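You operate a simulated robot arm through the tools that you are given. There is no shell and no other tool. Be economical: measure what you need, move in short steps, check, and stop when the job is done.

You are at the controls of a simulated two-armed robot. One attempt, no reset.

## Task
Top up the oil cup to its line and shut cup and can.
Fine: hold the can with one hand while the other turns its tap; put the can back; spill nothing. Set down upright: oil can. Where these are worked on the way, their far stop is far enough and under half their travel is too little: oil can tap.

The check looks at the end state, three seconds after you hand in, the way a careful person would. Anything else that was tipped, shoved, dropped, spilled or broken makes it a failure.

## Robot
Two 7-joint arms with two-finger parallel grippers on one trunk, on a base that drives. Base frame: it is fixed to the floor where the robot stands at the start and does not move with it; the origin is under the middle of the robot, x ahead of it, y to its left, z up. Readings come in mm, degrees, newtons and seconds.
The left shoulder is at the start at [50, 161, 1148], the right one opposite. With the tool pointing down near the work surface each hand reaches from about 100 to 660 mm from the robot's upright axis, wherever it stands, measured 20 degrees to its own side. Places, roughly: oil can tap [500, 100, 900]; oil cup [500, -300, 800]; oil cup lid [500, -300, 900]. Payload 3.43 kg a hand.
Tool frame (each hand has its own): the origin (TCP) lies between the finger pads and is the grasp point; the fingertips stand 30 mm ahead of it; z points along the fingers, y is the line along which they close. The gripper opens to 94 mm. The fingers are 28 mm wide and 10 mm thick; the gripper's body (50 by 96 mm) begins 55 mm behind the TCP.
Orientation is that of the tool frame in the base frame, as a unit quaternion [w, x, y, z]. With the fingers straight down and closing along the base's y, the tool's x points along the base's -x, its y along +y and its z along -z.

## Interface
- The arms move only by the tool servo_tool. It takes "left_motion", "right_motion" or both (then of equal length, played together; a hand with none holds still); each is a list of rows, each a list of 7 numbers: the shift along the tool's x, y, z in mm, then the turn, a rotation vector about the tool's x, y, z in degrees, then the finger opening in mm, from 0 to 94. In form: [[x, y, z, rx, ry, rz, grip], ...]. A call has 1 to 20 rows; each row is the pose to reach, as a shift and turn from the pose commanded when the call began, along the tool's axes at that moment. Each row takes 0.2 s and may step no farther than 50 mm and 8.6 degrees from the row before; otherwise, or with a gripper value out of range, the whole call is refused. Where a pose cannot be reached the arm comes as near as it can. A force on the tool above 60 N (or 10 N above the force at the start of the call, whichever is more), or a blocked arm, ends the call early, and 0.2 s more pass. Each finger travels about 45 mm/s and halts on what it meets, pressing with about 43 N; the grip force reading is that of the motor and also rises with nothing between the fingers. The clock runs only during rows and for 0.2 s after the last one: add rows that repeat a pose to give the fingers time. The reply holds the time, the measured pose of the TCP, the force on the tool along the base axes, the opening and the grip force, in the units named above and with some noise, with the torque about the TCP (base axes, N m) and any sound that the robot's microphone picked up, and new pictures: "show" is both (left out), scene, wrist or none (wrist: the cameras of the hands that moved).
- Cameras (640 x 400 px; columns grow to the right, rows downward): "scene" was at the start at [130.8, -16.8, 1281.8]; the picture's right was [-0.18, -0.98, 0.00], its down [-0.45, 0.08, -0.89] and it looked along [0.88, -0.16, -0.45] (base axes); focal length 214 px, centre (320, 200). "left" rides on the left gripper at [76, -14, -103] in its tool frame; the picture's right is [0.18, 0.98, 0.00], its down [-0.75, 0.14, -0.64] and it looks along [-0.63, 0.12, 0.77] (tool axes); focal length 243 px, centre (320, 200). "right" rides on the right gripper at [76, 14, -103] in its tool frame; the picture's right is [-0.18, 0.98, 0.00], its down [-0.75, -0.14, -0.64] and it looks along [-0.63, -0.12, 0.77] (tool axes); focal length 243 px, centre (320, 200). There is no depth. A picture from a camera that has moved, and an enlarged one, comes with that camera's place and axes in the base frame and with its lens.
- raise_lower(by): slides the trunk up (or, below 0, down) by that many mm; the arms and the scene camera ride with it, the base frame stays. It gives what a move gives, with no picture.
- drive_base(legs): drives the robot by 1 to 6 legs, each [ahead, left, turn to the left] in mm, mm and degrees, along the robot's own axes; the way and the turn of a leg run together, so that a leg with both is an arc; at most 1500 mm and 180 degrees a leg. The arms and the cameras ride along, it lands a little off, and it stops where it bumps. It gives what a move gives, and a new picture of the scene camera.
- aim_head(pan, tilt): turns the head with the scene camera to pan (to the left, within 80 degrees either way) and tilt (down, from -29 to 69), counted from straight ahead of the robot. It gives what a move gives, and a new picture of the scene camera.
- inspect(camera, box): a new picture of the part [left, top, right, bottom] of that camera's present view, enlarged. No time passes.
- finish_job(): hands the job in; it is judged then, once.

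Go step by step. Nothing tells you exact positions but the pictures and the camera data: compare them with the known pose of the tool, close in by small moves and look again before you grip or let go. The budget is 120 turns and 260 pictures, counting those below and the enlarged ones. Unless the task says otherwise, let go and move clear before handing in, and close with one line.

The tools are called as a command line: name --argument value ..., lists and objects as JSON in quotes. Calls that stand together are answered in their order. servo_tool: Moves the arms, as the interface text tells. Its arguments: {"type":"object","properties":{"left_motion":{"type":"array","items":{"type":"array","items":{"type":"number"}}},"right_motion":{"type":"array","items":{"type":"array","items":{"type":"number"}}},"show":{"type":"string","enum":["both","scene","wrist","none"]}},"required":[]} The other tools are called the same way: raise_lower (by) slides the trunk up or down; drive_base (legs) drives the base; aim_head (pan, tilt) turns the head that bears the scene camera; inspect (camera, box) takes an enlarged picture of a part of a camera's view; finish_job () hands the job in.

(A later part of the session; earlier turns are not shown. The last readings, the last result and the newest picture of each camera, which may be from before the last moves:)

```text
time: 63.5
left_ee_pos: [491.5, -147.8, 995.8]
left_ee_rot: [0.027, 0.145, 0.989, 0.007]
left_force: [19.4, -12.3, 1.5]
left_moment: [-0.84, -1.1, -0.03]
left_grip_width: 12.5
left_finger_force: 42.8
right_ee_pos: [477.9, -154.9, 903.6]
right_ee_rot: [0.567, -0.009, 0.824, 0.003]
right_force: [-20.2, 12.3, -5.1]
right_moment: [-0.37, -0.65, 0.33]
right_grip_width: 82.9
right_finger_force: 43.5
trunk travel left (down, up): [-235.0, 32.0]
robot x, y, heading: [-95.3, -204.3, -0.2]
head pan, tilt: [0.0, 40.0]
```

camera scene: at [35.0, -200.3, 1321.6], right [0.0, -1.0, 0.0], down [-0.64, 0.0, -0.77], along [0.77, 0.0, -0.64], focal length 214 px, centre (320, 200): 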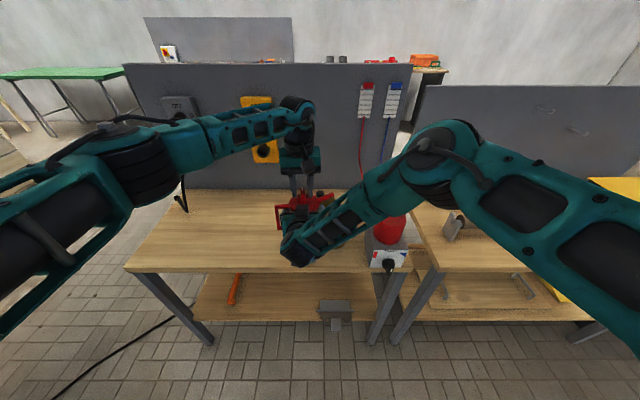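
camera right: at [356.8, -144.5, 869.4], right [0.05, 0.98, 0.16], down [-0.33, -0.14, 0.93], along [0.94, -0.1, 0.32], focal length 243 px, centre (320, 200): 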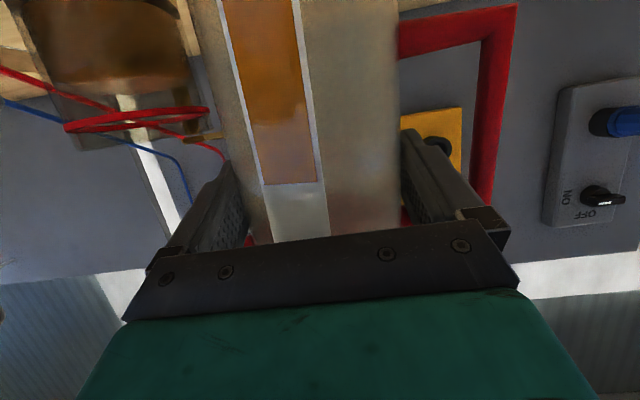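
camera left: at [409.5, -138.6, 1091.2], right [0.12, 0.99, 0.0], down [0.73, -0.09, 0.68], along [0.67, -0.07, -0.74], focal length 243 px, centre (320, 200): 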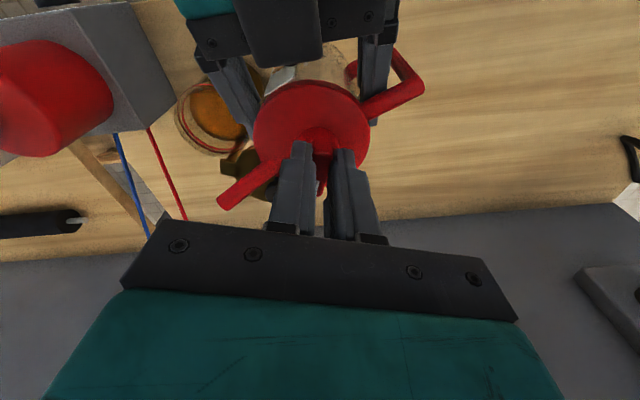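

servo_tool --left_motion '[[-1.5, -1, 0, 0, 0, 0, 0], [-3, -3, 0, 0, 0, 0, 0], [-3, -3, 0, 0, 0, 0, 0]]' --show "none"

```text
time: 64.3
left_ee_pos: [491.6, -151.1, 996.2]
left_ee_rot: [0.024, 0.146, 0.989, 0.008]
left_force: [20.0, 1.5, -1.2]
left_moment: [-0.6, -1.49, 0.11]
left_grip_width: 12.5
left_finger_force: 42.8
right_ee_pos: [480.6, -157.3, 904.0]
right_ee_rot: [0.568, -0.006, 0.823, -0.001]
right_force: [-19.4, -0.7, -5.0]
right_moment: [0.7, -0.23, 0.01]
right_grip_width: 83.3
right_finger_force: 43.1
trunk travel left (down, up): [-235.0, 32.0]
robot x, y, heading: [-89.4, -198.2, -0.1]
head pan, tilt: [0.0, 40.0]
```

servo_tool --left_motion '[[-2, -0.6, 0, 0, 0, 0, 0], [-5, -1.6, 0, 0, 0, 0, 0], [-5, -1.6, 0, 0, 0, 0, 0]]' --show "wrist"

inspect --camera "scene" --box '[270, 150, 360, 240]'

```text
time: 65.1
left_ee_pos: [494.6, -155.0, 995.9]
left_ee_rot: [0.019, 0.148, 0.989, 0.011]
left_force: [-3.7, 16.8, 10.6]
left_moment: [-0.05, -0.39, 0.14]
left_grip_width: 12.3
left_finger_force: 43.0
right_ee_pos: [482.3, -160.7, 903.4]
right_ee_rot: [0.567, -0.003, 0.823, -0.003]
right_force: [4.8, -15.8, -14.5]
right_moment: [1.47, 0.9, -0.4]
right_grip_width: 83.2
right_finger_force: 43.6
trunk travel left (down, up): [-235.0, 32.0]
robot x, y, heading: [-93.8, -201.9, -0.1]
head pan, tilt: [0.0, 40.0]
camera left: at [412.6, -147.2, 1094.2], right [0.11, 0.99, 0.02], down [0.73, -0.09, 0.67], along [0.67, -0.06, -0.74], focal length 243 px, centre (320, 200)
```

left: 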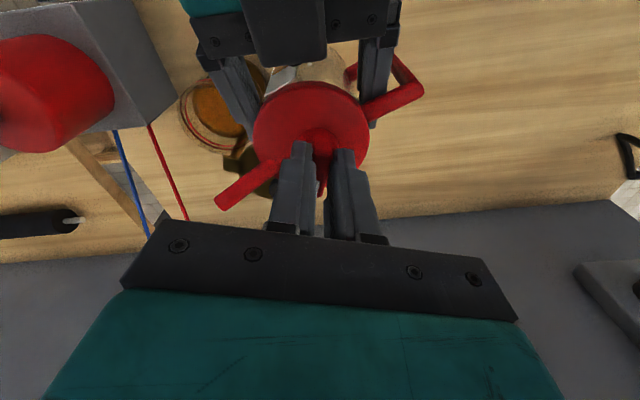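

```text
4.44 times, centred on (315, 195) of scene
camera zoom: at [35.0, -200.3, 1321.6], right [0.0, -1.0, 0.0], down [-0.64, 0.0, -0.77], along [0.77, 0.0, -0.64], focal length 953 px, centre (342, 222)
```

zoom: 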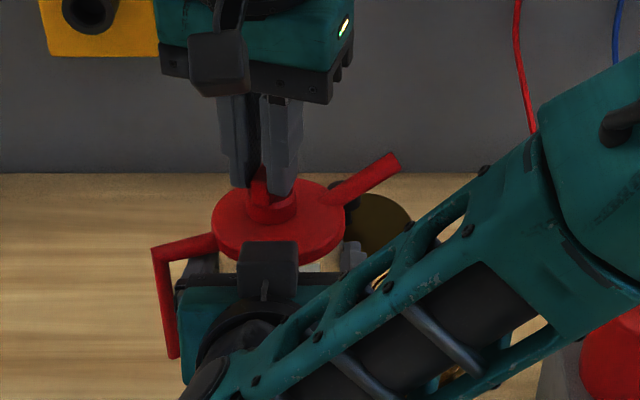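

Loads are small now. I'll open the left hand, rise clear, and look at the tap and can.

servo_tool --left_motion '[[0, 1, 0, 0, 0, 0, 15], [0, 1, 0, 0, 0, 0, 30], [0, 1, 0, 0, 0, 0, 44], [0, 1, -30, 0, 0, 0, 44], [0, 1, -60, 0, 0, 0, 44], [0, 1, -60, 0, 0, 0, 44]]' --show "wrist"

inspect --camera "left" --box '[160, 20, 420, 220]'

inspect --camera "scene" --box '[270, 150, 360, 240]'

inspect --camera "right" --box '[0, 0, 640, 400]'

```text
time: 66.5
left_ee_pos: [492.4, -155.9, 1056.3]
left_ee_rot: [0.022, 0.148, 0.989, 0.009]
left_force: [-0.5, 0.4, 0.3]
left_moment: [-0.02, 0.03, -0.01]
left_grip_width: 44.2
left_finger_force: 0.1
right_ee_pos: [480.2, -156.7, 904.1]
right_ee_rot: [0.568, -0.008, 0.823, 0.001]
right_force: [0.2, 0.8, -4.1]
right_moment: [-0.02, 0.07, 0.03]
right_grip_width: 82.9
right_finger_force: 43.0
trunk travel left (down, up): [-235.0, 32.0]
robot x, y, heading: [-92.4, -200.7, 0.0]
head pan, tilt: [0.0, 40.0]
camera left: at [410.9, -147.6, 1154.1], right [0.11, 0.99, 0.01], down [0.73, -0.09, 0.68], along [0.67, -0.06, -0.74], focal length 243 px, centre (320, 200)
```

left: 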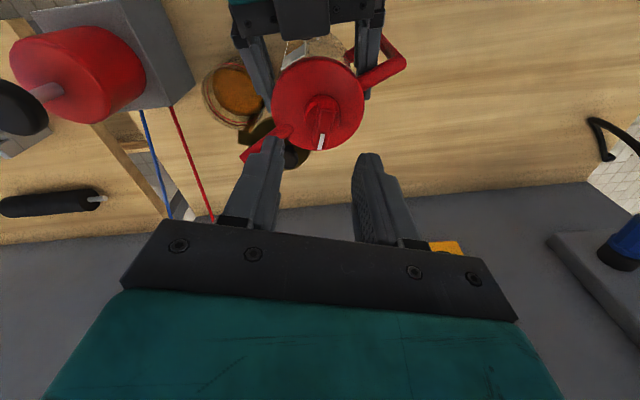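

```text
2.00 times, centred on (290, 120) of left
camera zoom: at [410.9, -147.6, 1154.1], right [0.11, 0.99, 0.01], down [0.73, -0.09, 0.68], along [0.67, -0.06, -0.74], focal length 485 px, centre (380, 360)
```

zoom: 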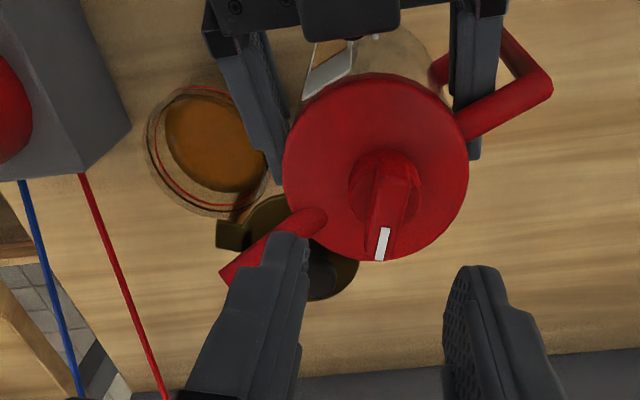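

```text
4.44 times, centred on (315, 195) of scene
camera zoom: at [35.1, -200.3, 1321.5], right [0.0, -1.0, 0.0], down [-0.64, 0.0, -0.77], along [0.77, 0.0, -0.64], focal length 953 px, centre (342, 222)
```

zoom: 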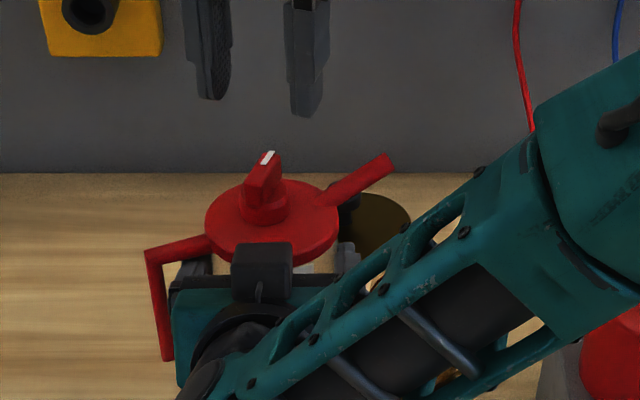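

```text
1.00 times, centred on (320, 200) of right (not enlarged: the box is as wide or as high as the picture)
camera zoom: at [357.0, -144.6, 869.4], right [0.05, 0.98, 0.16], down [-0.33, -0.14, 0.93], along [0.94, -0.1, 0.32], focal length 243 px, centre (320, 200)
```

zoom: 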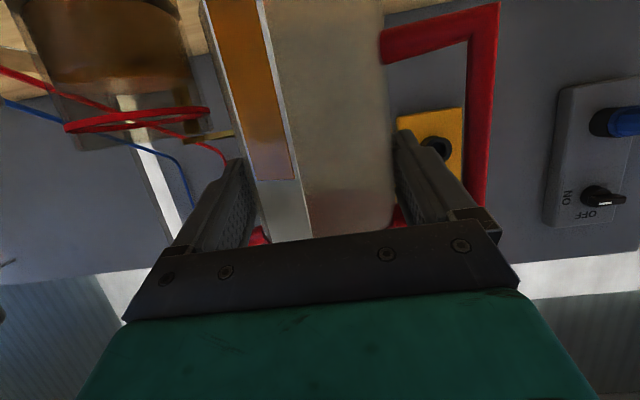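

The tap is now about 42° open relative to the can, and no oil flows while upright. The can has yawed about 25° in the grip. I'll test, up in free space, how far the left wrist can roll each way.

servo_tool --left_motion '[[0, 0, -40, 0, 0, 8, 44], [20, 20, -60, 0, 0, 16, 44], [20, 20, -60, 0, 0, 24, 44], [20, 20, -60, 0, 0, 32, 44], [20, 20, -60, 0, 0, 40, 44], [20, 20, -60, 0, 0, 48, 44], [20, 20, -60, 0, 0, 56, 44], [20, 20, -60, 0, 0, 64, 44], [20, 20, -60, 0, 0, 72, 44]]' --show "scene"

```text
time: 68.5
left_ee_pos: [294.2, -163.1, 1184.5]
left_ee_rot: [0.046, 0.619, 0.784, 0.001]
left_force: [-2.4, -2.1, -0.4]
left_moment: [0.15, -0.12, 0.02]
left_grip_width: 44.3
left_finger_force: 0.0
left hand out of reach, approached as far as the arm can: row 3, 4, 5, 6, 7, 8, 9
right_ee_pos: [480.0, -161.4, 907.1]
right_ee_rot: [0.571, -0.005, 0.821, 0.002]
right_force: [-1.0, -2.4, -2.9]
right_moment: [0.03, 0.08, 0.11]
right_grip_width: 83.0
right_finger_force: 42.8
trunk travel left (down, up): [-235.0, 32.0]
robot x, y, heading: [-90.3, -200.5, 0.1]
head pan, tilt: [0.0, 40.0]
camera scene: at [30.4, -207.0, 1322.3], right [0.0, -1.0, -0.01], down [-0.64, 0.01, -0.77], along [0.77, 0.0, -0.64], focal length 214 px, centre (320, 200)
```

scene: 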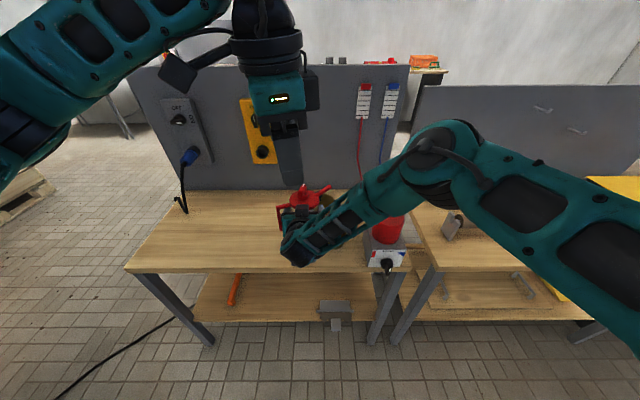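

The roll limit depends on the forearm direction, so there is probably much more range the other way. I'll test turning counter-clockwise.

servo_tool --left_motion '[[0, 0, -10, 0, 0, -8, 44], [0, 0, -20, 0, 0, -16, 44], [0, 0, -20, 0, 0, -24, 44], [0, 0, -20, 0, 0, -32, 44], [0, 0, -20, 0, 0, -40, 44], [0, 0, -20, 0, 0, -48, 44], [0, 0, -20, 0, 0, -56, 44], [0, 0, -20, 0, 0, -64, 44], [0, 0, -20, 0, 0, -72, 44], [0, 0, -20, 0, 0, -80, 44], [0, 0, -20, 0, 0, -88, 44], [0, 0, -20, 0, 0, -96, 44], [0, 0, -20, 0, 0, -104, 44], [0, 0, -20, 0, 0, -112, 44], [0, 0, -20, 0, 0, -120, 44], [0, 0, -20, 0, 0, -128, 44], [0, 0, -20, 0, 0, -136, 44], [0, 0, -20, 0, 0, -144, 44], [0, 0, -20, 0, 0, -152, 44], [0, 0, -20, 0, 0, -160, 44]]' --show "scene"

```text
time: 72.7
left_ee_pos: [296.2, -157.6, 1199.6]
left_ee_rot: [0.006, -0.665, 0.745, -0.045]
left_force: [0.5, 0.0, 0.3]
left_moment: [-0.02, -0.05, -0.03]
left_grip_width: 43.8
left_finger_force: 0.0
right_ee_pos: [480.6, -156.4, 904.6]
right_ee_rot: [0.568, -0.007, 0.823, 0.0]
right_force: [0.9, -0.1, -3.7]
right_moment: [-0.02, 0.06, 0.02]
right_grip_width: 82.6
right_finger_force: 42.6
trunk travel left (down, up): [-235.0, 32.0]
robot x, y, heading: [-91.2, -197.2, -0.0]
head pan, tilt: [0.0, 40.0]
camera scene: at [35.0, -200.3, 1321.6], right [0.0, -1.0, 0.0], down [-0.64, 0.0, -0.77], along [0.77, 0.0, -0.64], focal length 214 px, centre (320, 200)
```

scene: 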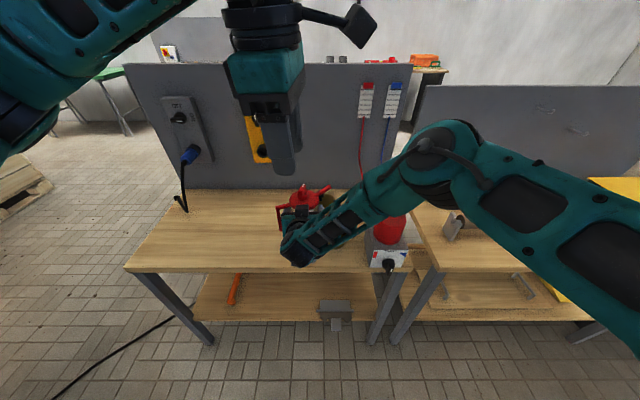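

servo_tool --left_motion '[[0, 0, 0, 0, 0, -8, 44], [0, 0, 0, 0, 0, -16, 44], [0, 0, 0, 0, 0, -24, 44], [0, 0, 0, 0, 0, -32, 44], [0, 0, 0, 0, 0, -40, 44], [0, 0, 0, 0, 0, -48, 44], [0, 0, 0, 0, 0, -56, 44], [0, 0, 0, 0, 0, -64, 44], [0, 0, 0, 0, 0, -72, 44], [0, 0, 0, 0, 0, -80, 44]]' --show "none"

```text
time: 74.9
left_ee_pos: [296.7, -158.6, 1201.4]
left_ee_rot: [0.025, 0.989, -0.144, 0.038]
left_force: [0.8, -0.1, 0.4]
left_moment: [-0.01, -0.02, -0.02]
left_grip_width: 44.2
left_finger_force: 0.0
right_ee_pos: [479.6, -156.5, 905.0]
right_ee_rot: [0.568, -0.007, 0.823, 0.0]
right_force: [0.0, -0.5, -5.0]
right_moment: [0.0, 0.07, 0.01]
right_grip_width: 82.9
right_finger_force: 43.1
trunk travel left (down, up): [-235.0, 32.0]
robot x, y, heading: [-91.2, -200.0, -0.1]
head pan, tilt: [0.0, 40.0]
```

The flipped orientation is reachable and gives plenty of clockwise range. I'll raise the can 45 mm and shift it so its yawed spout tip is over the cup, then check.

servo_tool --right_motion '[[-9, 0, -4, 0, 0, 0, 60], [-18, 0, -8, 0, 0, 0, 60], [-28, -5, -14, 0, 0, 0, 60], [-36, -12, -22, 0, 0, 0, 60], [-36.4, -20, -31, 0, 0, 0, 60], [-36.4, -20, -31, 0, 0, 0, 60]]' --left_motion '[[8, 0, 0, 0, 0, 0, 44], [16, 0, 0, 0, 0, 0, 44], [26, 0, 0, 0, 0, 0, 44], [36, 0, 0, 0, 0, 0, 44], [46, 0, 0, 0, 0, 0, 44], [46, 0, 0, 0, 0, 0, 44]]'

inspect --camera "scene" --box '[260, 120, 380, 240]'

```text
time: 76.3
left_ee_pos: [341.3, -172.7, 1205.2]
left_ee_rot: [0.025, 0.988, -0.145, 0.039]
left_force: [0.3, 0.1, 0.0]
left_moment: [0.03, -0.03, -0.01]
left_grip_width: 44.2
left_finger_force: 0.0
right_ee_pos: [463.6, -178.2, 950.0]
right_ee_rot: [0.569, -0.008, 0.822, 0.001]
right_force: [-0.1, -0.9, -3.8]
right_moment: [0.0, 0.09, 0.0]
right_grip_width: 82.8
right_finger_force: 43.9
trunk travel left (down, up): [-235.0, 32.0]
robot x, y, heading: [-91.2, -198.2, 0.2]
head pan, tilt: [0.0, 40.0]
camera scene: at [35.0, -200.2, 1321.6], right [0.0, -1.0, 0.0], down [-0.64, 0.0, -0.77], along [0.77, 0.0, -0.64], focal length 214 px, centre (320, 200)
camera right: at [340.9, -164.4, 915.0], right [0.05, 0.98, 0.17], down [-0.33, -0.14, 0.93], along [0.94, -0.1, 0.32], focal length 243 px, centre (320, 200)
camera left: at [410.3, -172.7, 1311.9], right [-0.11, -0.99, 0.05], down [-0.8, 0.12, 0.58], along [-0.58, 0.02, -0.81], focal length 243 px, centre (320, 200)
```

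scene: 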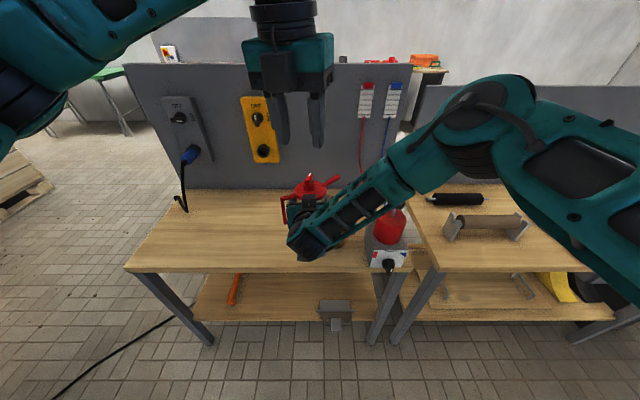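
right: 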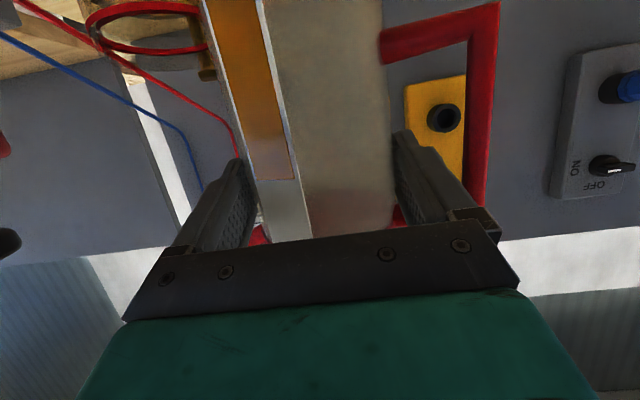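
left: 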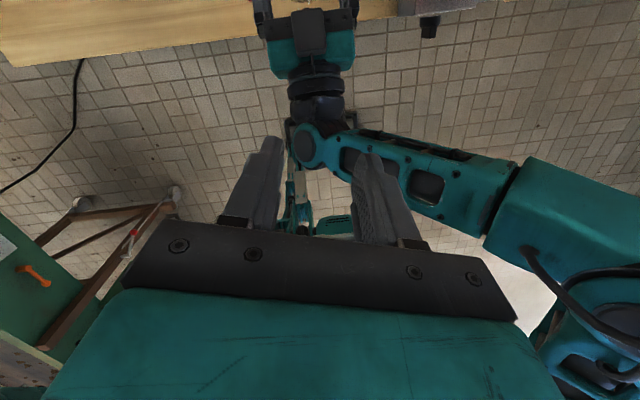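

```text
3.33 times, centred on (320, 180) of scene
camera zoom: at [35.0, -200.2, 1321.6], right [0.0, -1.0, 0.0], down [-0.64, 0.0, -0.77], along [0.77, 0.0, -0.64], focal length 715 px, centre (320, 267)
```

zoom: 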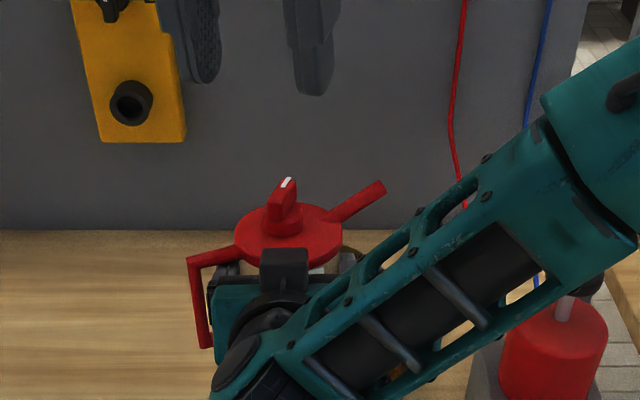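

The tap's knob is now near (476, -172), with the bar top at z≈1020. I'll bring the flipped left hand above it and level it.

servo_tool --left_motion '[[24, -8.6, 22.8, 0.5, -1, 0, 44], [48, -17, 45.6, 1, -2, 0, 44], [72, -25.7, 68.3, 1.4, -3, 0, 44], [96, -34, 91, 1.8, -4, 0, 44], [120, -42.9, 113.9, 2.2, -4.8, 0, 44], [120, -42.9, 113.9, 2.2, -4.8, 0, 44]]'

inspect --camera "left" --box '[220, 40, 420, 220]'

inspect --camera "scene" --box '[260, 120, 360, 220]'

```text
time: 77.7
left_ee_pos: [474.1, -170.9, 1100.4]
left_ee_rot: [-0.001, 0.989, -0.146, 0.0]
left_force: [-0.2, 0.6, -0.2]
left_moment: [0.02, 0.0, -0.01]
left_grip_width: 44.1
left_finger_force: 0.1
right_ee_pos: [463.8, -175.8, 950.3]
right_ee_rot: [0.568, -0.008, 0.823, 0.0]
right_force: [-0.4, 0.8, -4.5]
right_moment: [-0.03, 0.05, 0.01]
right_grip_width: 82.8
right_finger_force: 42.6
trunk travel left (down, up): [-235.0, 32.0]
robot x, y, heading: [-88.2, -202.4, 0.0]
head pan, tilt: [0.0, 40.0]
camera scene: at [34.8, -200.2, 1321.6], right [0.0, -1.0, 0.0], down [-0.64, 0.0, -0.77], along [0.77, 0.0, -0.64], focal length 214 px, centre (320, 200)
camera left: at [551.1, -178.8, 1201.8], right [-0.11, -0.99, 0.0], down [-0.76, 0.08, 0.64], along [-0.64, 0.07, -0.77], focal length 243 px, centre (320, 200)
```

scene: 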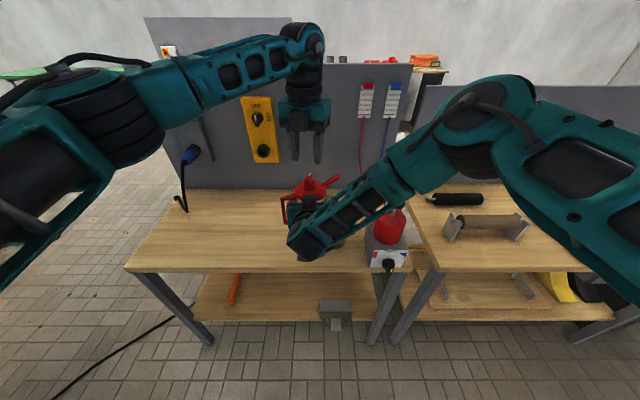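
left: 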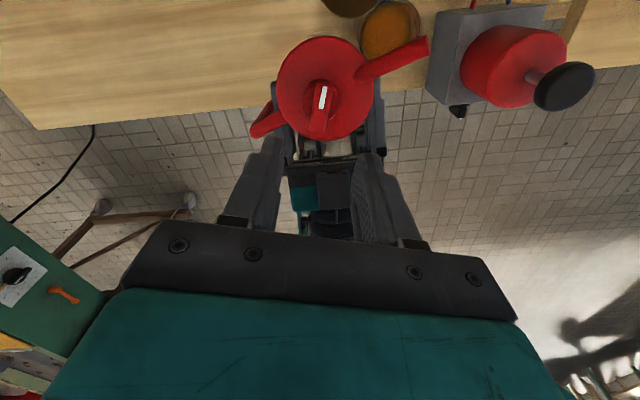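

```text
2.22 times, centred on (320, 130) of left
camera zoom: at [551.1, -178.8, 1201.8], right [-0.11, -0.99, 0.0], down [-0.76, 0.08, 0.64], along [-0.64, 0.07, -0.77], focal length 539 px, centre (320, 356)
```

zoom: 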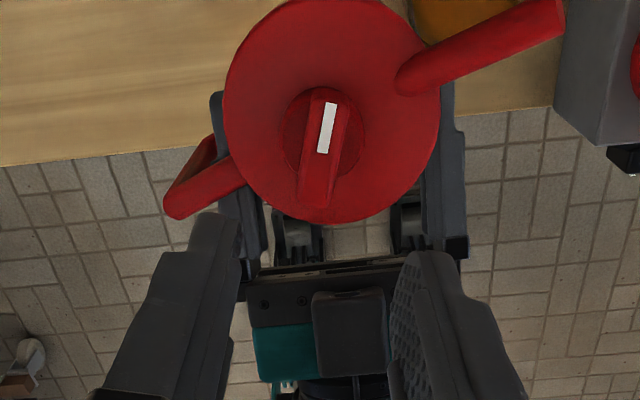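

```text
4.00 times, centred on (310, 170) of scene
camera zoom: at [34.8, -200.2, 1321.6], right [0.0, -1.0, 0.0], down [-0.64, 0.0, -0.77], along [0.77, 0.0, -0.64], focal length 858 px, centre (360, 320)
```

zoom: 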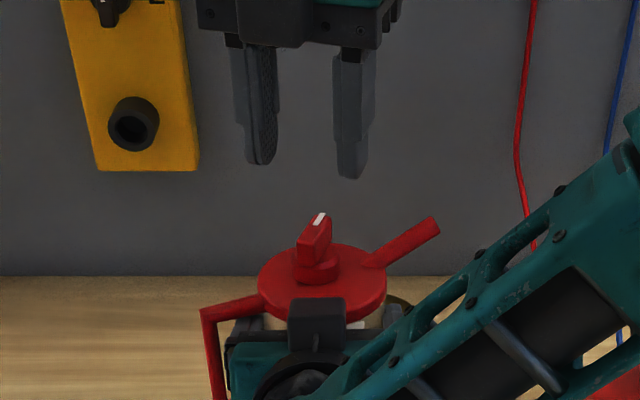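

The bar is clear between the fingers, with its centre near (487, -172). I'll descend and close on it.

servo_tool --left_motion '[[12.7, -2.8, 20, 0, 0, 0, 44], [12.7, -2.8, 45, 0, 0, 0, 44], [12.7, -2.8, 62, 0, 0, 0, 44], [12.7, -2.8, 62, 0, 0, 0, 30], [12.7, -2.8, 62, 0, 0, 0, 15], [12.7, -2.8, 62, 0, 0, 0, 0], [12.7, -2.8, 62, 0, 0, 0, 0]]' --show "wrist"

inspect --camera "left" --box '[220, 40, 420, 220]'

```text
time: 79.3
left_ee_pos: [488.4, -173.0, 1038.2]
left_ee_rot: [0.0, 0.989, -0.145, 0.001]
left_force: [-0.6, -3.0, -0.1]
left_moment: [-0.33, 0.11, 0.02]
left_grip_width: 12.4
left_finger_force: 43.4
right_ee_pos: [463.6, -176.1, 950.1]
right_ee_rot: [0.569, -0.008, 0.823, 0.002]
right_force: [1.0, 2.8, -3.3]
right_moment: [0.02, 0.02, 0.07]
right_grip_width: 83.1
right_finger_force: 43.2
trunk travel left (down, up): [-235.0, 32.0]
robot x, y, heading: [-93.8, -198.5, 0.2]
head pan, tilt: [0.0, 40.0]
camera left: at [564.8, -180.5, 1139.5], right [-0.11, -0.99, 0.0], down [-0.76, 0.08, 0.64], along [-0.64, 0.07, -0.77], focal length 243 px, centre (320, 200)
```

left: 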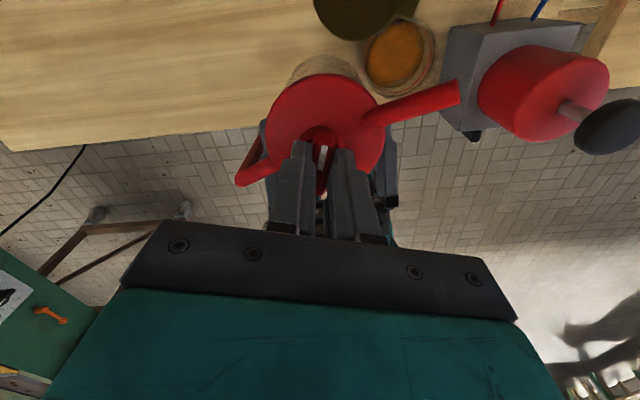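

```text
2.22 times, centred on (320, 130) of left
camera zoom: at [564.8, -180.5, 1139.5], right [-0.11, -0.99, 0.0], down [-0.76, 0.08, 0.64], along [-0.64, 0.07, -0.77], focal length 539 px, centre (320, 356)
```

zoom: 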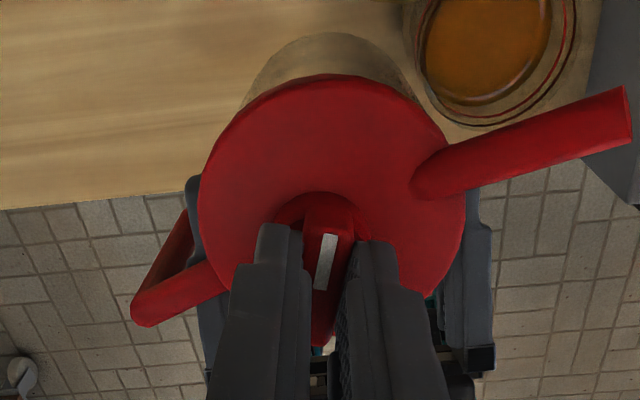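

The grip on the bar is solid. I'll turn it clockwise in steps, watching force and reach.

servo_tool --left_motion '[[0, 0, 0, 0, 0, 6, 0], [0, 0, 0, 0, 0, 12, 0], [0, 0, 0, 0, 0, 18, 0], [0, 0, 0, 0, 0, 24, 0], [0, 0, 0, 0, 0, 24, 0]]' --show "wrist"

inspect --camera "left" --box '[220, 20, 480, 220]'

inspect --camera "right" --box '[0, 0, 640, 400]'

```text
time: 80.5
left_ee_pos: [487.3, -173.3, 1039.2]
left_ee_rot: [0.001, 0.937, -0.349, -0.001]
left_force: [-4.2, -8.3, -0.6]
left_moment: [-1.45, -0.49, 0.11]
left_grip_width: 12.2
left_finger_force: 42.8
right_ee_pos: [464.8, -175.6, 949.3]
right_ee_rot: [0.568, -0.008, 0.823, 0.001]
right_force: [4.1, 9.7, -3.4]
right_moment: [0.64, 0.86, 0.15]
right_grip_width: 83.1
right_finger_force: 43.3
trunk travel left (down, up): [-235.0, 32.0]
robot x, y, heading: [-88.4, -200.7, -0.1]
head pan, tilt: [0.0, 40.0]
camera left: at [554.4, -211.8, 1139.6], right [-0.5, -0.86, 0.0], down [-0.66, 0.39, 0.64], along [-0.56, 0.32, -0.77], focal length 243 px, centre (320, 200)
```

left: 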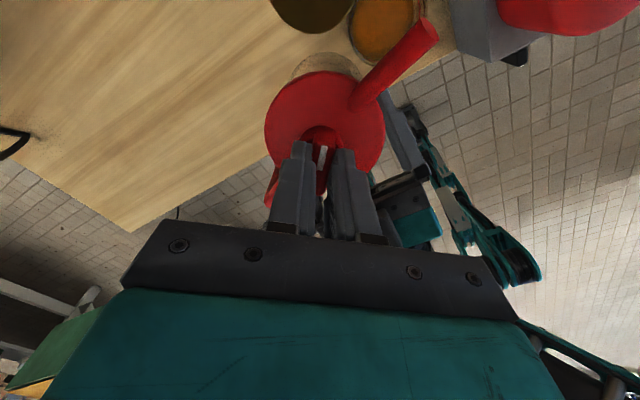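

```text
2.00 times, centred on (350, 120) of left
camera zoom: at [554.4, -211.8, 1139.6], right [-0.5, -0.86, 0.0], down [-0.66, 0.39, 0.64], along [-0.56, 0.32, -0.77], focal length 485 px, centre (260, 360)
```

zoom: 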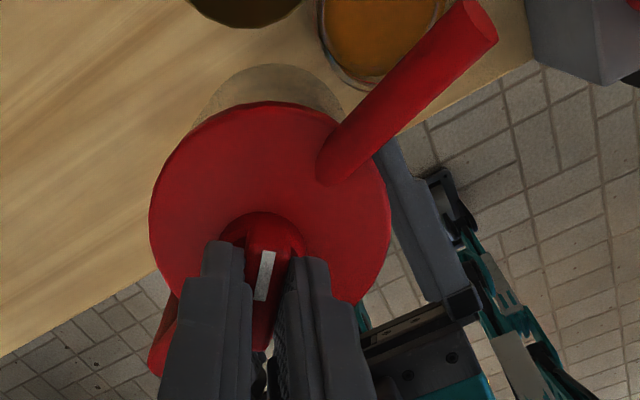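

```text
1.00 times, centred on (320, 200) of right (not enlarged: the box is as wide or as high as the picture)
camera zoom: at [340.8, -164.1, 914.9], right [0.05, 0.98, 0.17], down [-0.33, -0.14, 0.93], along [0.94, -0.1, 0.32], focal length 243 px, centre (320, 200)
```

zoom: 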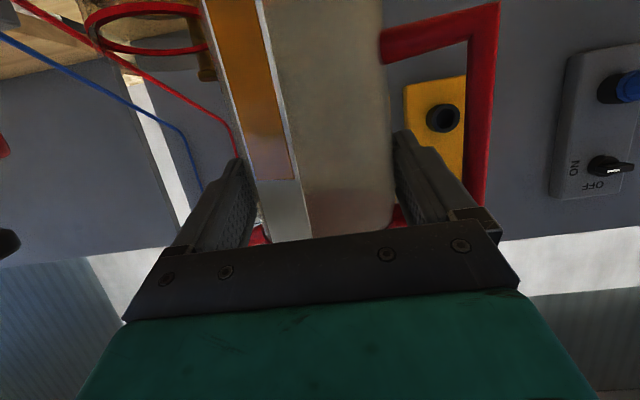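

The tap turned and the can stayed put. I'll go on another 24°.

servo_tool --left_motion '[[0, 0, 0, 0, 0, 6, 0], [0, 0, 0, 0, 0, 12, 0], [0, 0, 0, 0, 0, 18, 0], [0, 0, 0, 0, 0, 24, 0], [0, 0, 0, 0, 0, 24, 0]]' --show "wrist"

inspect --camera "right" --box '[0, 0, 640, 400]'

inspect --camera "scene" --box '[260, 120, 360, 220]'

```text
time: 81.7
left_ee_pos: [487.0, -174.3, 1038.4]
left_ee_rot: [0.002, 0.844, -0.537, 0.0]
left_force: [-9.9, -14.7, 3.1]
left_moment: [-1.73, 0.29, 0.07]
left_grip_width: 12.8
left_finger_force: 43.3
right_ee_pos: [464.8, -177.1, 949.8]
right_ee_rot: [0.568, -0.009, 0.823, 0.001]
right_force: [11.2, 14.3, -6.7]
right_moment: [0.39, 0.76, 0.27]
right_grip_width: 83.1
right_finger_force: 42.9
trunk travel left (down, up): [-235.0, 32.0]
robot x, y, heading: [-92.6, -197.0, -0.1]
head pan, tilt: [0.0, 40.0]
camera left: at [532.7, -235.9, 1139.6], right [-0.81, -0.58, 0.01], down [-0.45, 0.62, 0.64], along [-0.38, 0.52, -0.77], focal length 243 px, centre (320, 200)
```

left: 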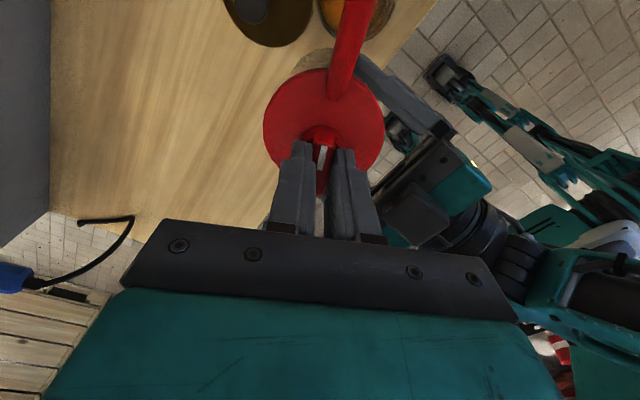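

```text
1.00 times, centred on (320, 200) of right (not enlarged: the box is as wide or as high as the picture)
camera zoom: at [340.9, -164.3, 914.8], right [0.05, 0.99, 0.16], down [-0.33, -0.14, 0.93], along [0.94, -0.1, 0.32], focal length 243 px, centre (320, 200)
```

zoom: 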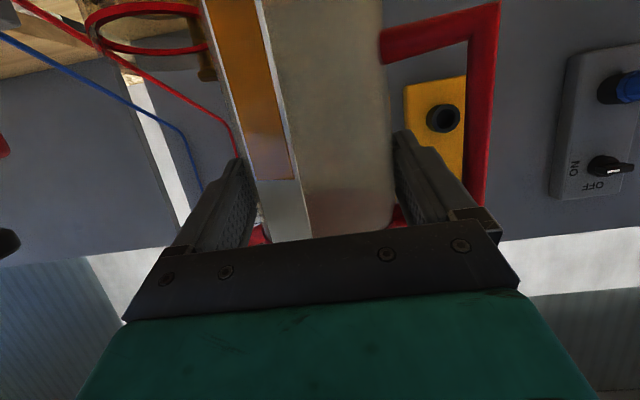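

```text
4.00 times, centred on (310, 170) of scene
camera zoom: at [35.0, -200.4, 1321.6], right [0.0, -1.0, 0.0], down [-0.64, 0.0, -0.77], along [0.77, 0.0, -0.64], focal length 858 px, centre (360, 320)
```

zoom: 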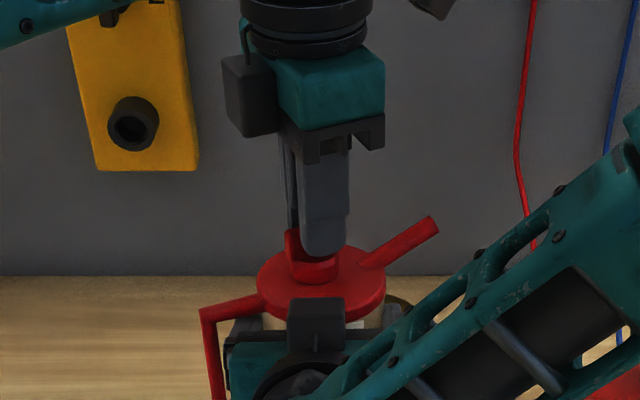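

The tap is now about 90° open, in line with the spout, and nothing is flowing. I'll release it and raise the left hand to a viewing spot.

servo_tool --left_motion '[[0, 0, 0, 0, 0, -1, 15], [0, 0, 0, 0, 0, -1, 30], [0, 0, 0, 0, 0, -1, 44], [0, 0, -40, 0, 0, -1, 44], [0, 0, -85, 0, 0, -1, 44], [0, 0, -130, 0, 0, -1, 44], [0, 0, -130, 0, 0, -1, 44]]'

inspect --camera "left" --box '[180, 0, 460, 200]'

inspect --camera "scene" --box '[260, 120, 380, 240]'

```text
time: 83.3
left_ee_pos: [487.2, -171.9, 1167.8]
left_ee_rot: [0.001, 0.85, -0.527, 0.0]
left_force: [1.0, -0.2, -0.7]
left_moment: [0.02, -0.01, -0.04]
left_grip_width: 43.7
left_finger_force: 0.1
right_ee_pos: [465.4, -177.1, 950.6]
right_ee_rot: [0.568, -0.008, 0.823, 0.001]
right_force: [-0.1, 0.6, -4.3]
right_moment: [0.05, 0.05, -0.02]
right_grip_width: 83.1
right_finger_force: 43.2
trunk travel left (down, up): [-235.0, 32.0]
robot x, y, heading: [-94.3, -197.8, -0.0]
head pan, tilt: [0.0, 40.0]
camera scene: at [35.3, -200.2, 1321.5], right [0.0, -1.0, 0.0], down [-0.64, 0.0, -0.77], along [0.77, 0.0, -0.64], focal length 214 px, centre (320, 200)
camera left: at [534.1, -233.2, 1269.7], right [-0.8, -0.6, 0.0], down [-0.46, 0.61, 0.64], along [-0.39, 0.51, -0.77], focal length 243 px, centre (320, 200)
```

scene: 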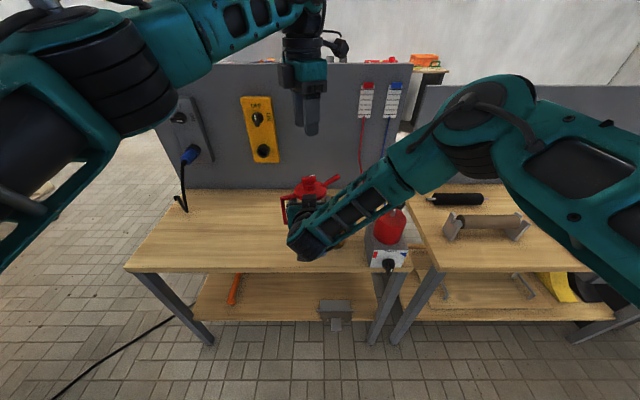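
left: 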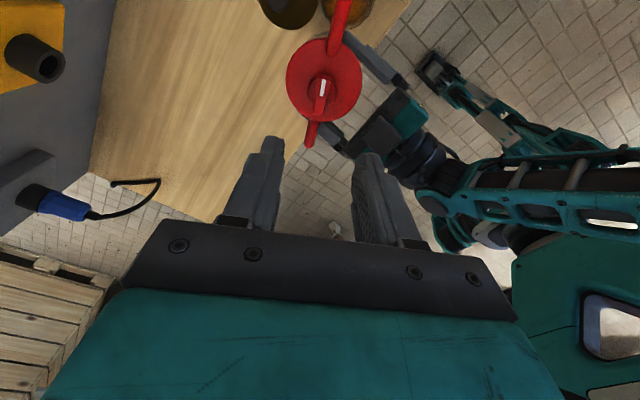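

```text
2.00 times, centred on (320, 100) of left
camera zoom: at [534.1, -233.2, 1269.7], right [-0.8, -0.6, 0.0], down [-0.46, 0.61, 0.64], along [-0.39, 0.51, -0.77], focal length 485 px, centre (320, 400)
```

zoom: 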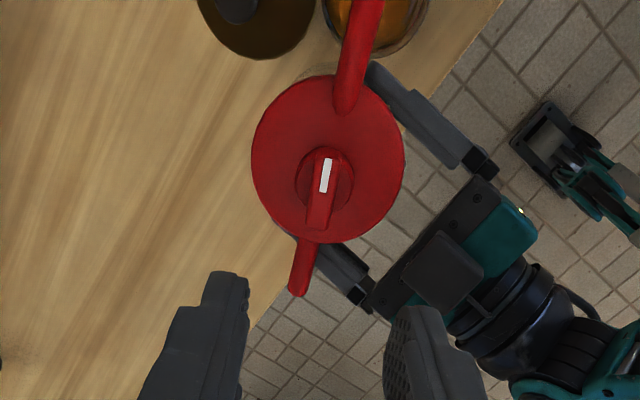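

```text
3.33 times, centred on (320, 180) of scene
camera zoom: at [35.3, -200.2, 1321.5], right [0.0, -1.0, 0.0], down [-0.64, 0.0, -0.77], along [0.77, 0.0, -0.64], focal length 715 px, centre (320, 267)
```

zoom: 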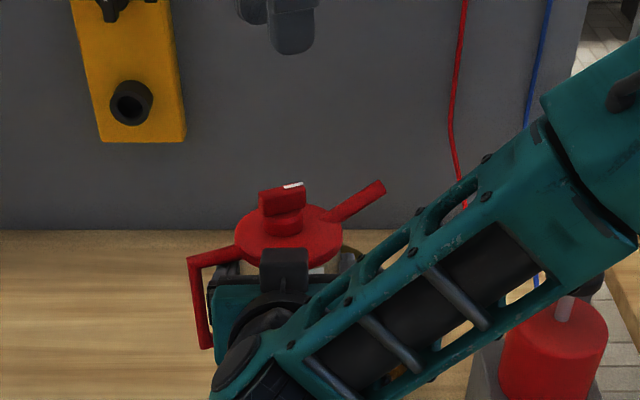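

The tap mark points along the spout. I'll shift the can 12 mm towards -x and move the left hand so its camera looks into the cup from behind.

servo_tool --left_motion '[[24, -3, 14, 0, 0, 0, 44], [47, -6, 28, 0, 0, 0, 44], [70, -10, 42, 0, 0, 0, 44], [93, -13, 56, 0, 0, 0, 44], [116, -16, 70, 0, 0, 0, 44], [116, -16, 70, 0, 0, 0, 44]]' --right_motion '[[1, 0, -3, 0, 0, 0, 60], [2, 0, -6, 0, 0, 0, 60], [3.5, 0, -9, 0, 0, 0, 60], [4.3, 0, -11.2, 0, 0, 0, 60], [4.3, 0, -11.2, 0, 0, 0, 60], [4.3, 0, -11.2, 0, 0, 0, 60]]'

inspect --camera "left" --box '[220, 20, 460, 190]'

```text
time: 84.7
left_ee_pos: [500.1, -219.8, 1103.8]
left_ee_rot: [-0.001, 0.85, -0.528, 0.0]
left_force: [0.2, 0.7, -0.3]
left_moment: [0.01, 0.0, -0.03]
left_grip_width: 43.9
left_finger_force: 0.2
left hand out of reach, approached as far as the arm can: row 2, 3, 4, 5, 6
right_ee_pos: [453.2, -177.3, 950.6]
right_ee_rot: [0.568, -0.008, 0.823, 0.001]
right_force: [0.2, -0.6, -4.7]
right_moment: [0.01, 0.06, 0.0]
right_grip_width: 82.9
right_finger_force: 42.8
trunk travel left (down, up): [-235.0, 32.0]
robot x, y, heading: [-91.9, -199.1, 0.0]
head pan, tilt: [0.0, 40.0]
camera scene: at [35.1, -200.2, 1321.6], right [0.0, -1.0, 0.0], down [-0.64, 0.0, -0.77], along [0.77, 0.0, -0.64], focal length 214 px, centre (320, 200)
camera right: at [329.0, -164.3, 914.6], right [0.05, 0.98, 0.16], down [-0.33, -0.14, 0.93], along [0.94, -0.1, 0.32], focal length 243 px, centre (320, 200)
camera left: at [545.2, -282.6, 1204.5], right [-0.8, -0.6, 0.0], down [-0.46, 0.61, 0.64], along [-0.39, 0.51, -0.77], focal length 243 px, centre (320, 200)
```

scene: 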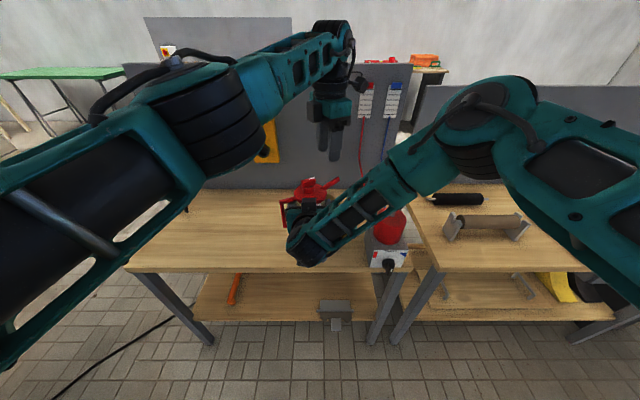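
right: 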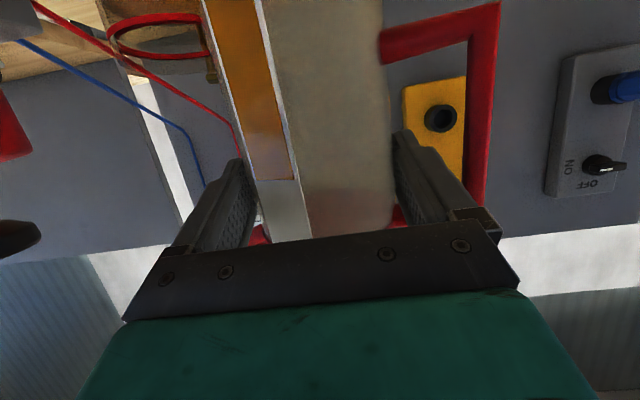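
left: 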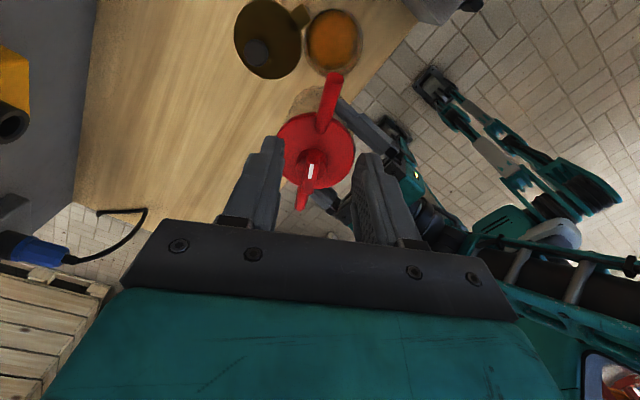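

```text
2.35 times, centred on (340, 105) of left
camera zoom: at [545.2, -282.6, 1204.5], right [-0.8, -0.6, 0.0], down [-0.46, 0.61, 0.64], along [-0.39, 0.51, -0.77], focal length 571 px, centre (273, 424)
```

zoom: 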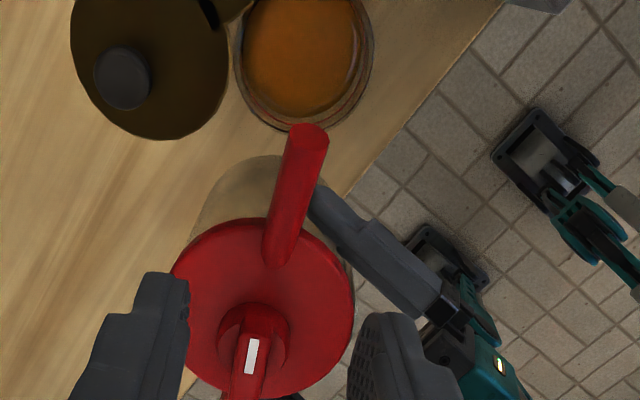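

The spout tip is right over the cup's centre. I'll tilt about the tip in small steps, starting with 20°.

servo_tool --right_motion '[[2, 4.6, -1.5, -1.6, 2.1, 4.25, 60], [4, 8.8, -2.9, -3.2, 4.2, 8.5, 60], [5.1, 12, -4, -4.8, 6.3, 12.8, 60], [6.1, 14.7, -5, -6.5, 8.4, 17, 60], [6.1, 14.7, -5, -6.5, 8.4, 17, 60]]'

inspect --camera "left" --box '[220, 0, 460, 170]'

```text
time: 85.9
left_ee_pos: [499.7, -220.9, 1103.8]
left_ee_rot: [0.0, 0.849, -0.528, 0.0]
left_force: [-0.3, 0.3, 0.1]
left_moment: [-0.02, 0.01, -0.02]
left_grip_width: 43.8
left_finger_force: 0.1
right_ee_pos: [445.5, -161.7, 946.8]
right_ee_rot: [0.499, 0.083, 0.853, 0.13]
right_force: [0.2, -0.2, -4.7]
right_moment: [-0.01, 0.08, 0.03]
right_grip_width: 82.8
right_finger_force: 42.6
trunk travel left (down, up): [-235.0, 32.0]
robot x, y, heading: [-92.9, -200.5, -0.2]
head pan, tilt: [0.0, 40.0]
camera scene: at [35.0, -200.3, 1321.6], right [0.0, -1.0, 0.0], down [-0.64, 0.0, -0.77], along [0.77, 0.0, -0.64], focal length 214 px, centre (320, 200)
camera right: at [318.3, -142.5, 935.1], right [0.1, 0.89, 0.45], down [-0.19, -0.43, 0.88], along [0.98, -0.18, 0.13], focal length 243 px, centre (320, 200)
```

scene: 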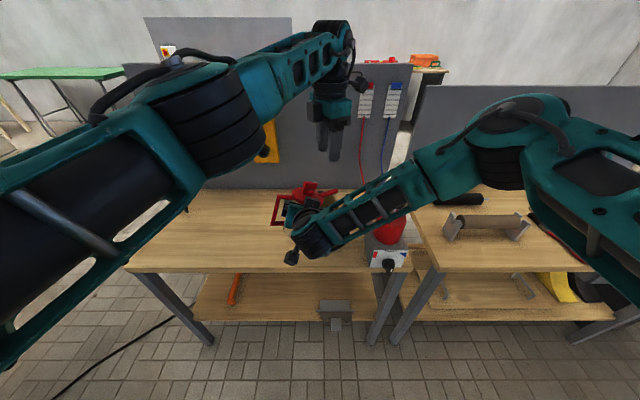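
right: 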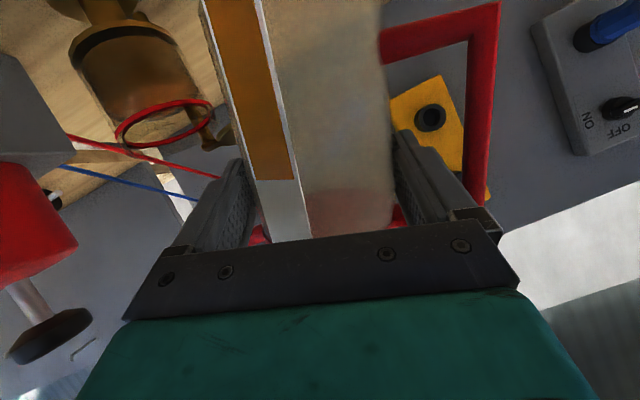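

```text
2.35 times, centred on (340, 85) of left
camera zoom: at [545.1, -282.7, 1204.6], right [-0.8, -0.6, 0.0], down [-0.46, 0.61, 0.64], along [-0.39, 0.51, -0.77], focal length 571 px, centre (273, 471)
```

zoom: 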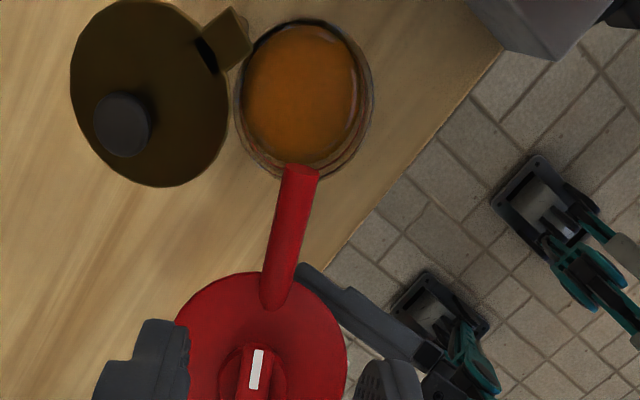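

Tilting works and both wrist cameras see the cup. I'll tilt another 15° (to 35°) and look for flow.

servo_tool --right_motion '[[2.8, 0.6, 0.8, -1.65, 2.05, 4.25, 60], [5.6, 1.2, 1.6, -3.3, 4.1, 8.5, 60], [7.6, 0.3, 2.8, -4.9, 6.2, 12.75, 60]]' --show "wrist"

inspect --camera "left" --box '[220, 0, 460, 170]'

inspect --camera "right" --box '[40, 0, 260, 170]'

```text
time: 86.7
left_ee_pos: [498.0, -219.7, 1103.7]
left_ee_rot: [0.0, 0.849, -0.528, 0.0]
left_force: [-0.3, 0.0, -0.1]
left_moment: [0.02, 0.03, 0.01]
left_grip_width: 43.9
left_finger_force: 0.1
right_ee_pos: [444.7, -158.1, 937.8]
right_ee_rot: [0.438, 0.148, 0.858, 0.226]
right_force: [0.1, -0.9, -4.0]
right_moment: [-0.02, 0.02, 0.01]
right_grip_width: 82.9
right_finger_force: 43.0
trunk travel left (down, up): [-235.0, 32.0]
robot x, y, heading: [-90.5, -200.6, -0.1]
head pan, tilt: [0.0, 40.0]
camera right: at [317.0, -139.5, 946.3], right [0.16, 0.76, 0.63], down [-0.1, -0.63, 0.77], along [0.98, -0.19, -0.02], focal length 243 px, centre (320, 200)
```

right: 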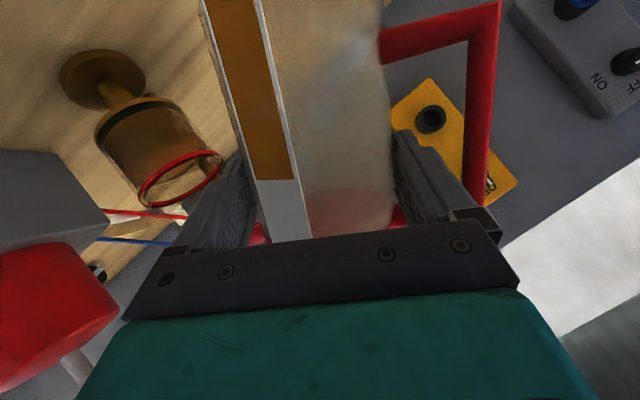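

```text
2.35 times, centred on (340, 85) of left
camera zoom: at [545.1, -282.7, 1204.6], right [-0.8, -0.6, 0.0], down [-0.46, 0.61, 0.64], along [-0.39, 0.51, -0.77], focal length 571 px, centre (273, 471)
```

zoom: 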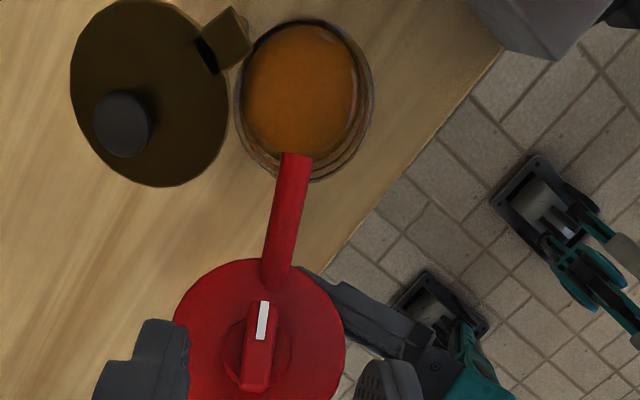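

```text
2.35 times, centred on (150, 85) of right
camera zoom: at [317.0, -139.5, 946.3], right [0.16, 0.76, 0.63], down [-0.1, -0.63, 0.77], along [0.98, -0.19, -0.02], focal length 571 px, centre (720, 471)
```

zoom: 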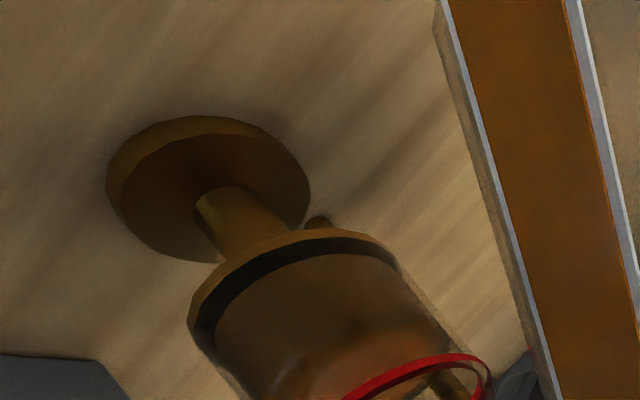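

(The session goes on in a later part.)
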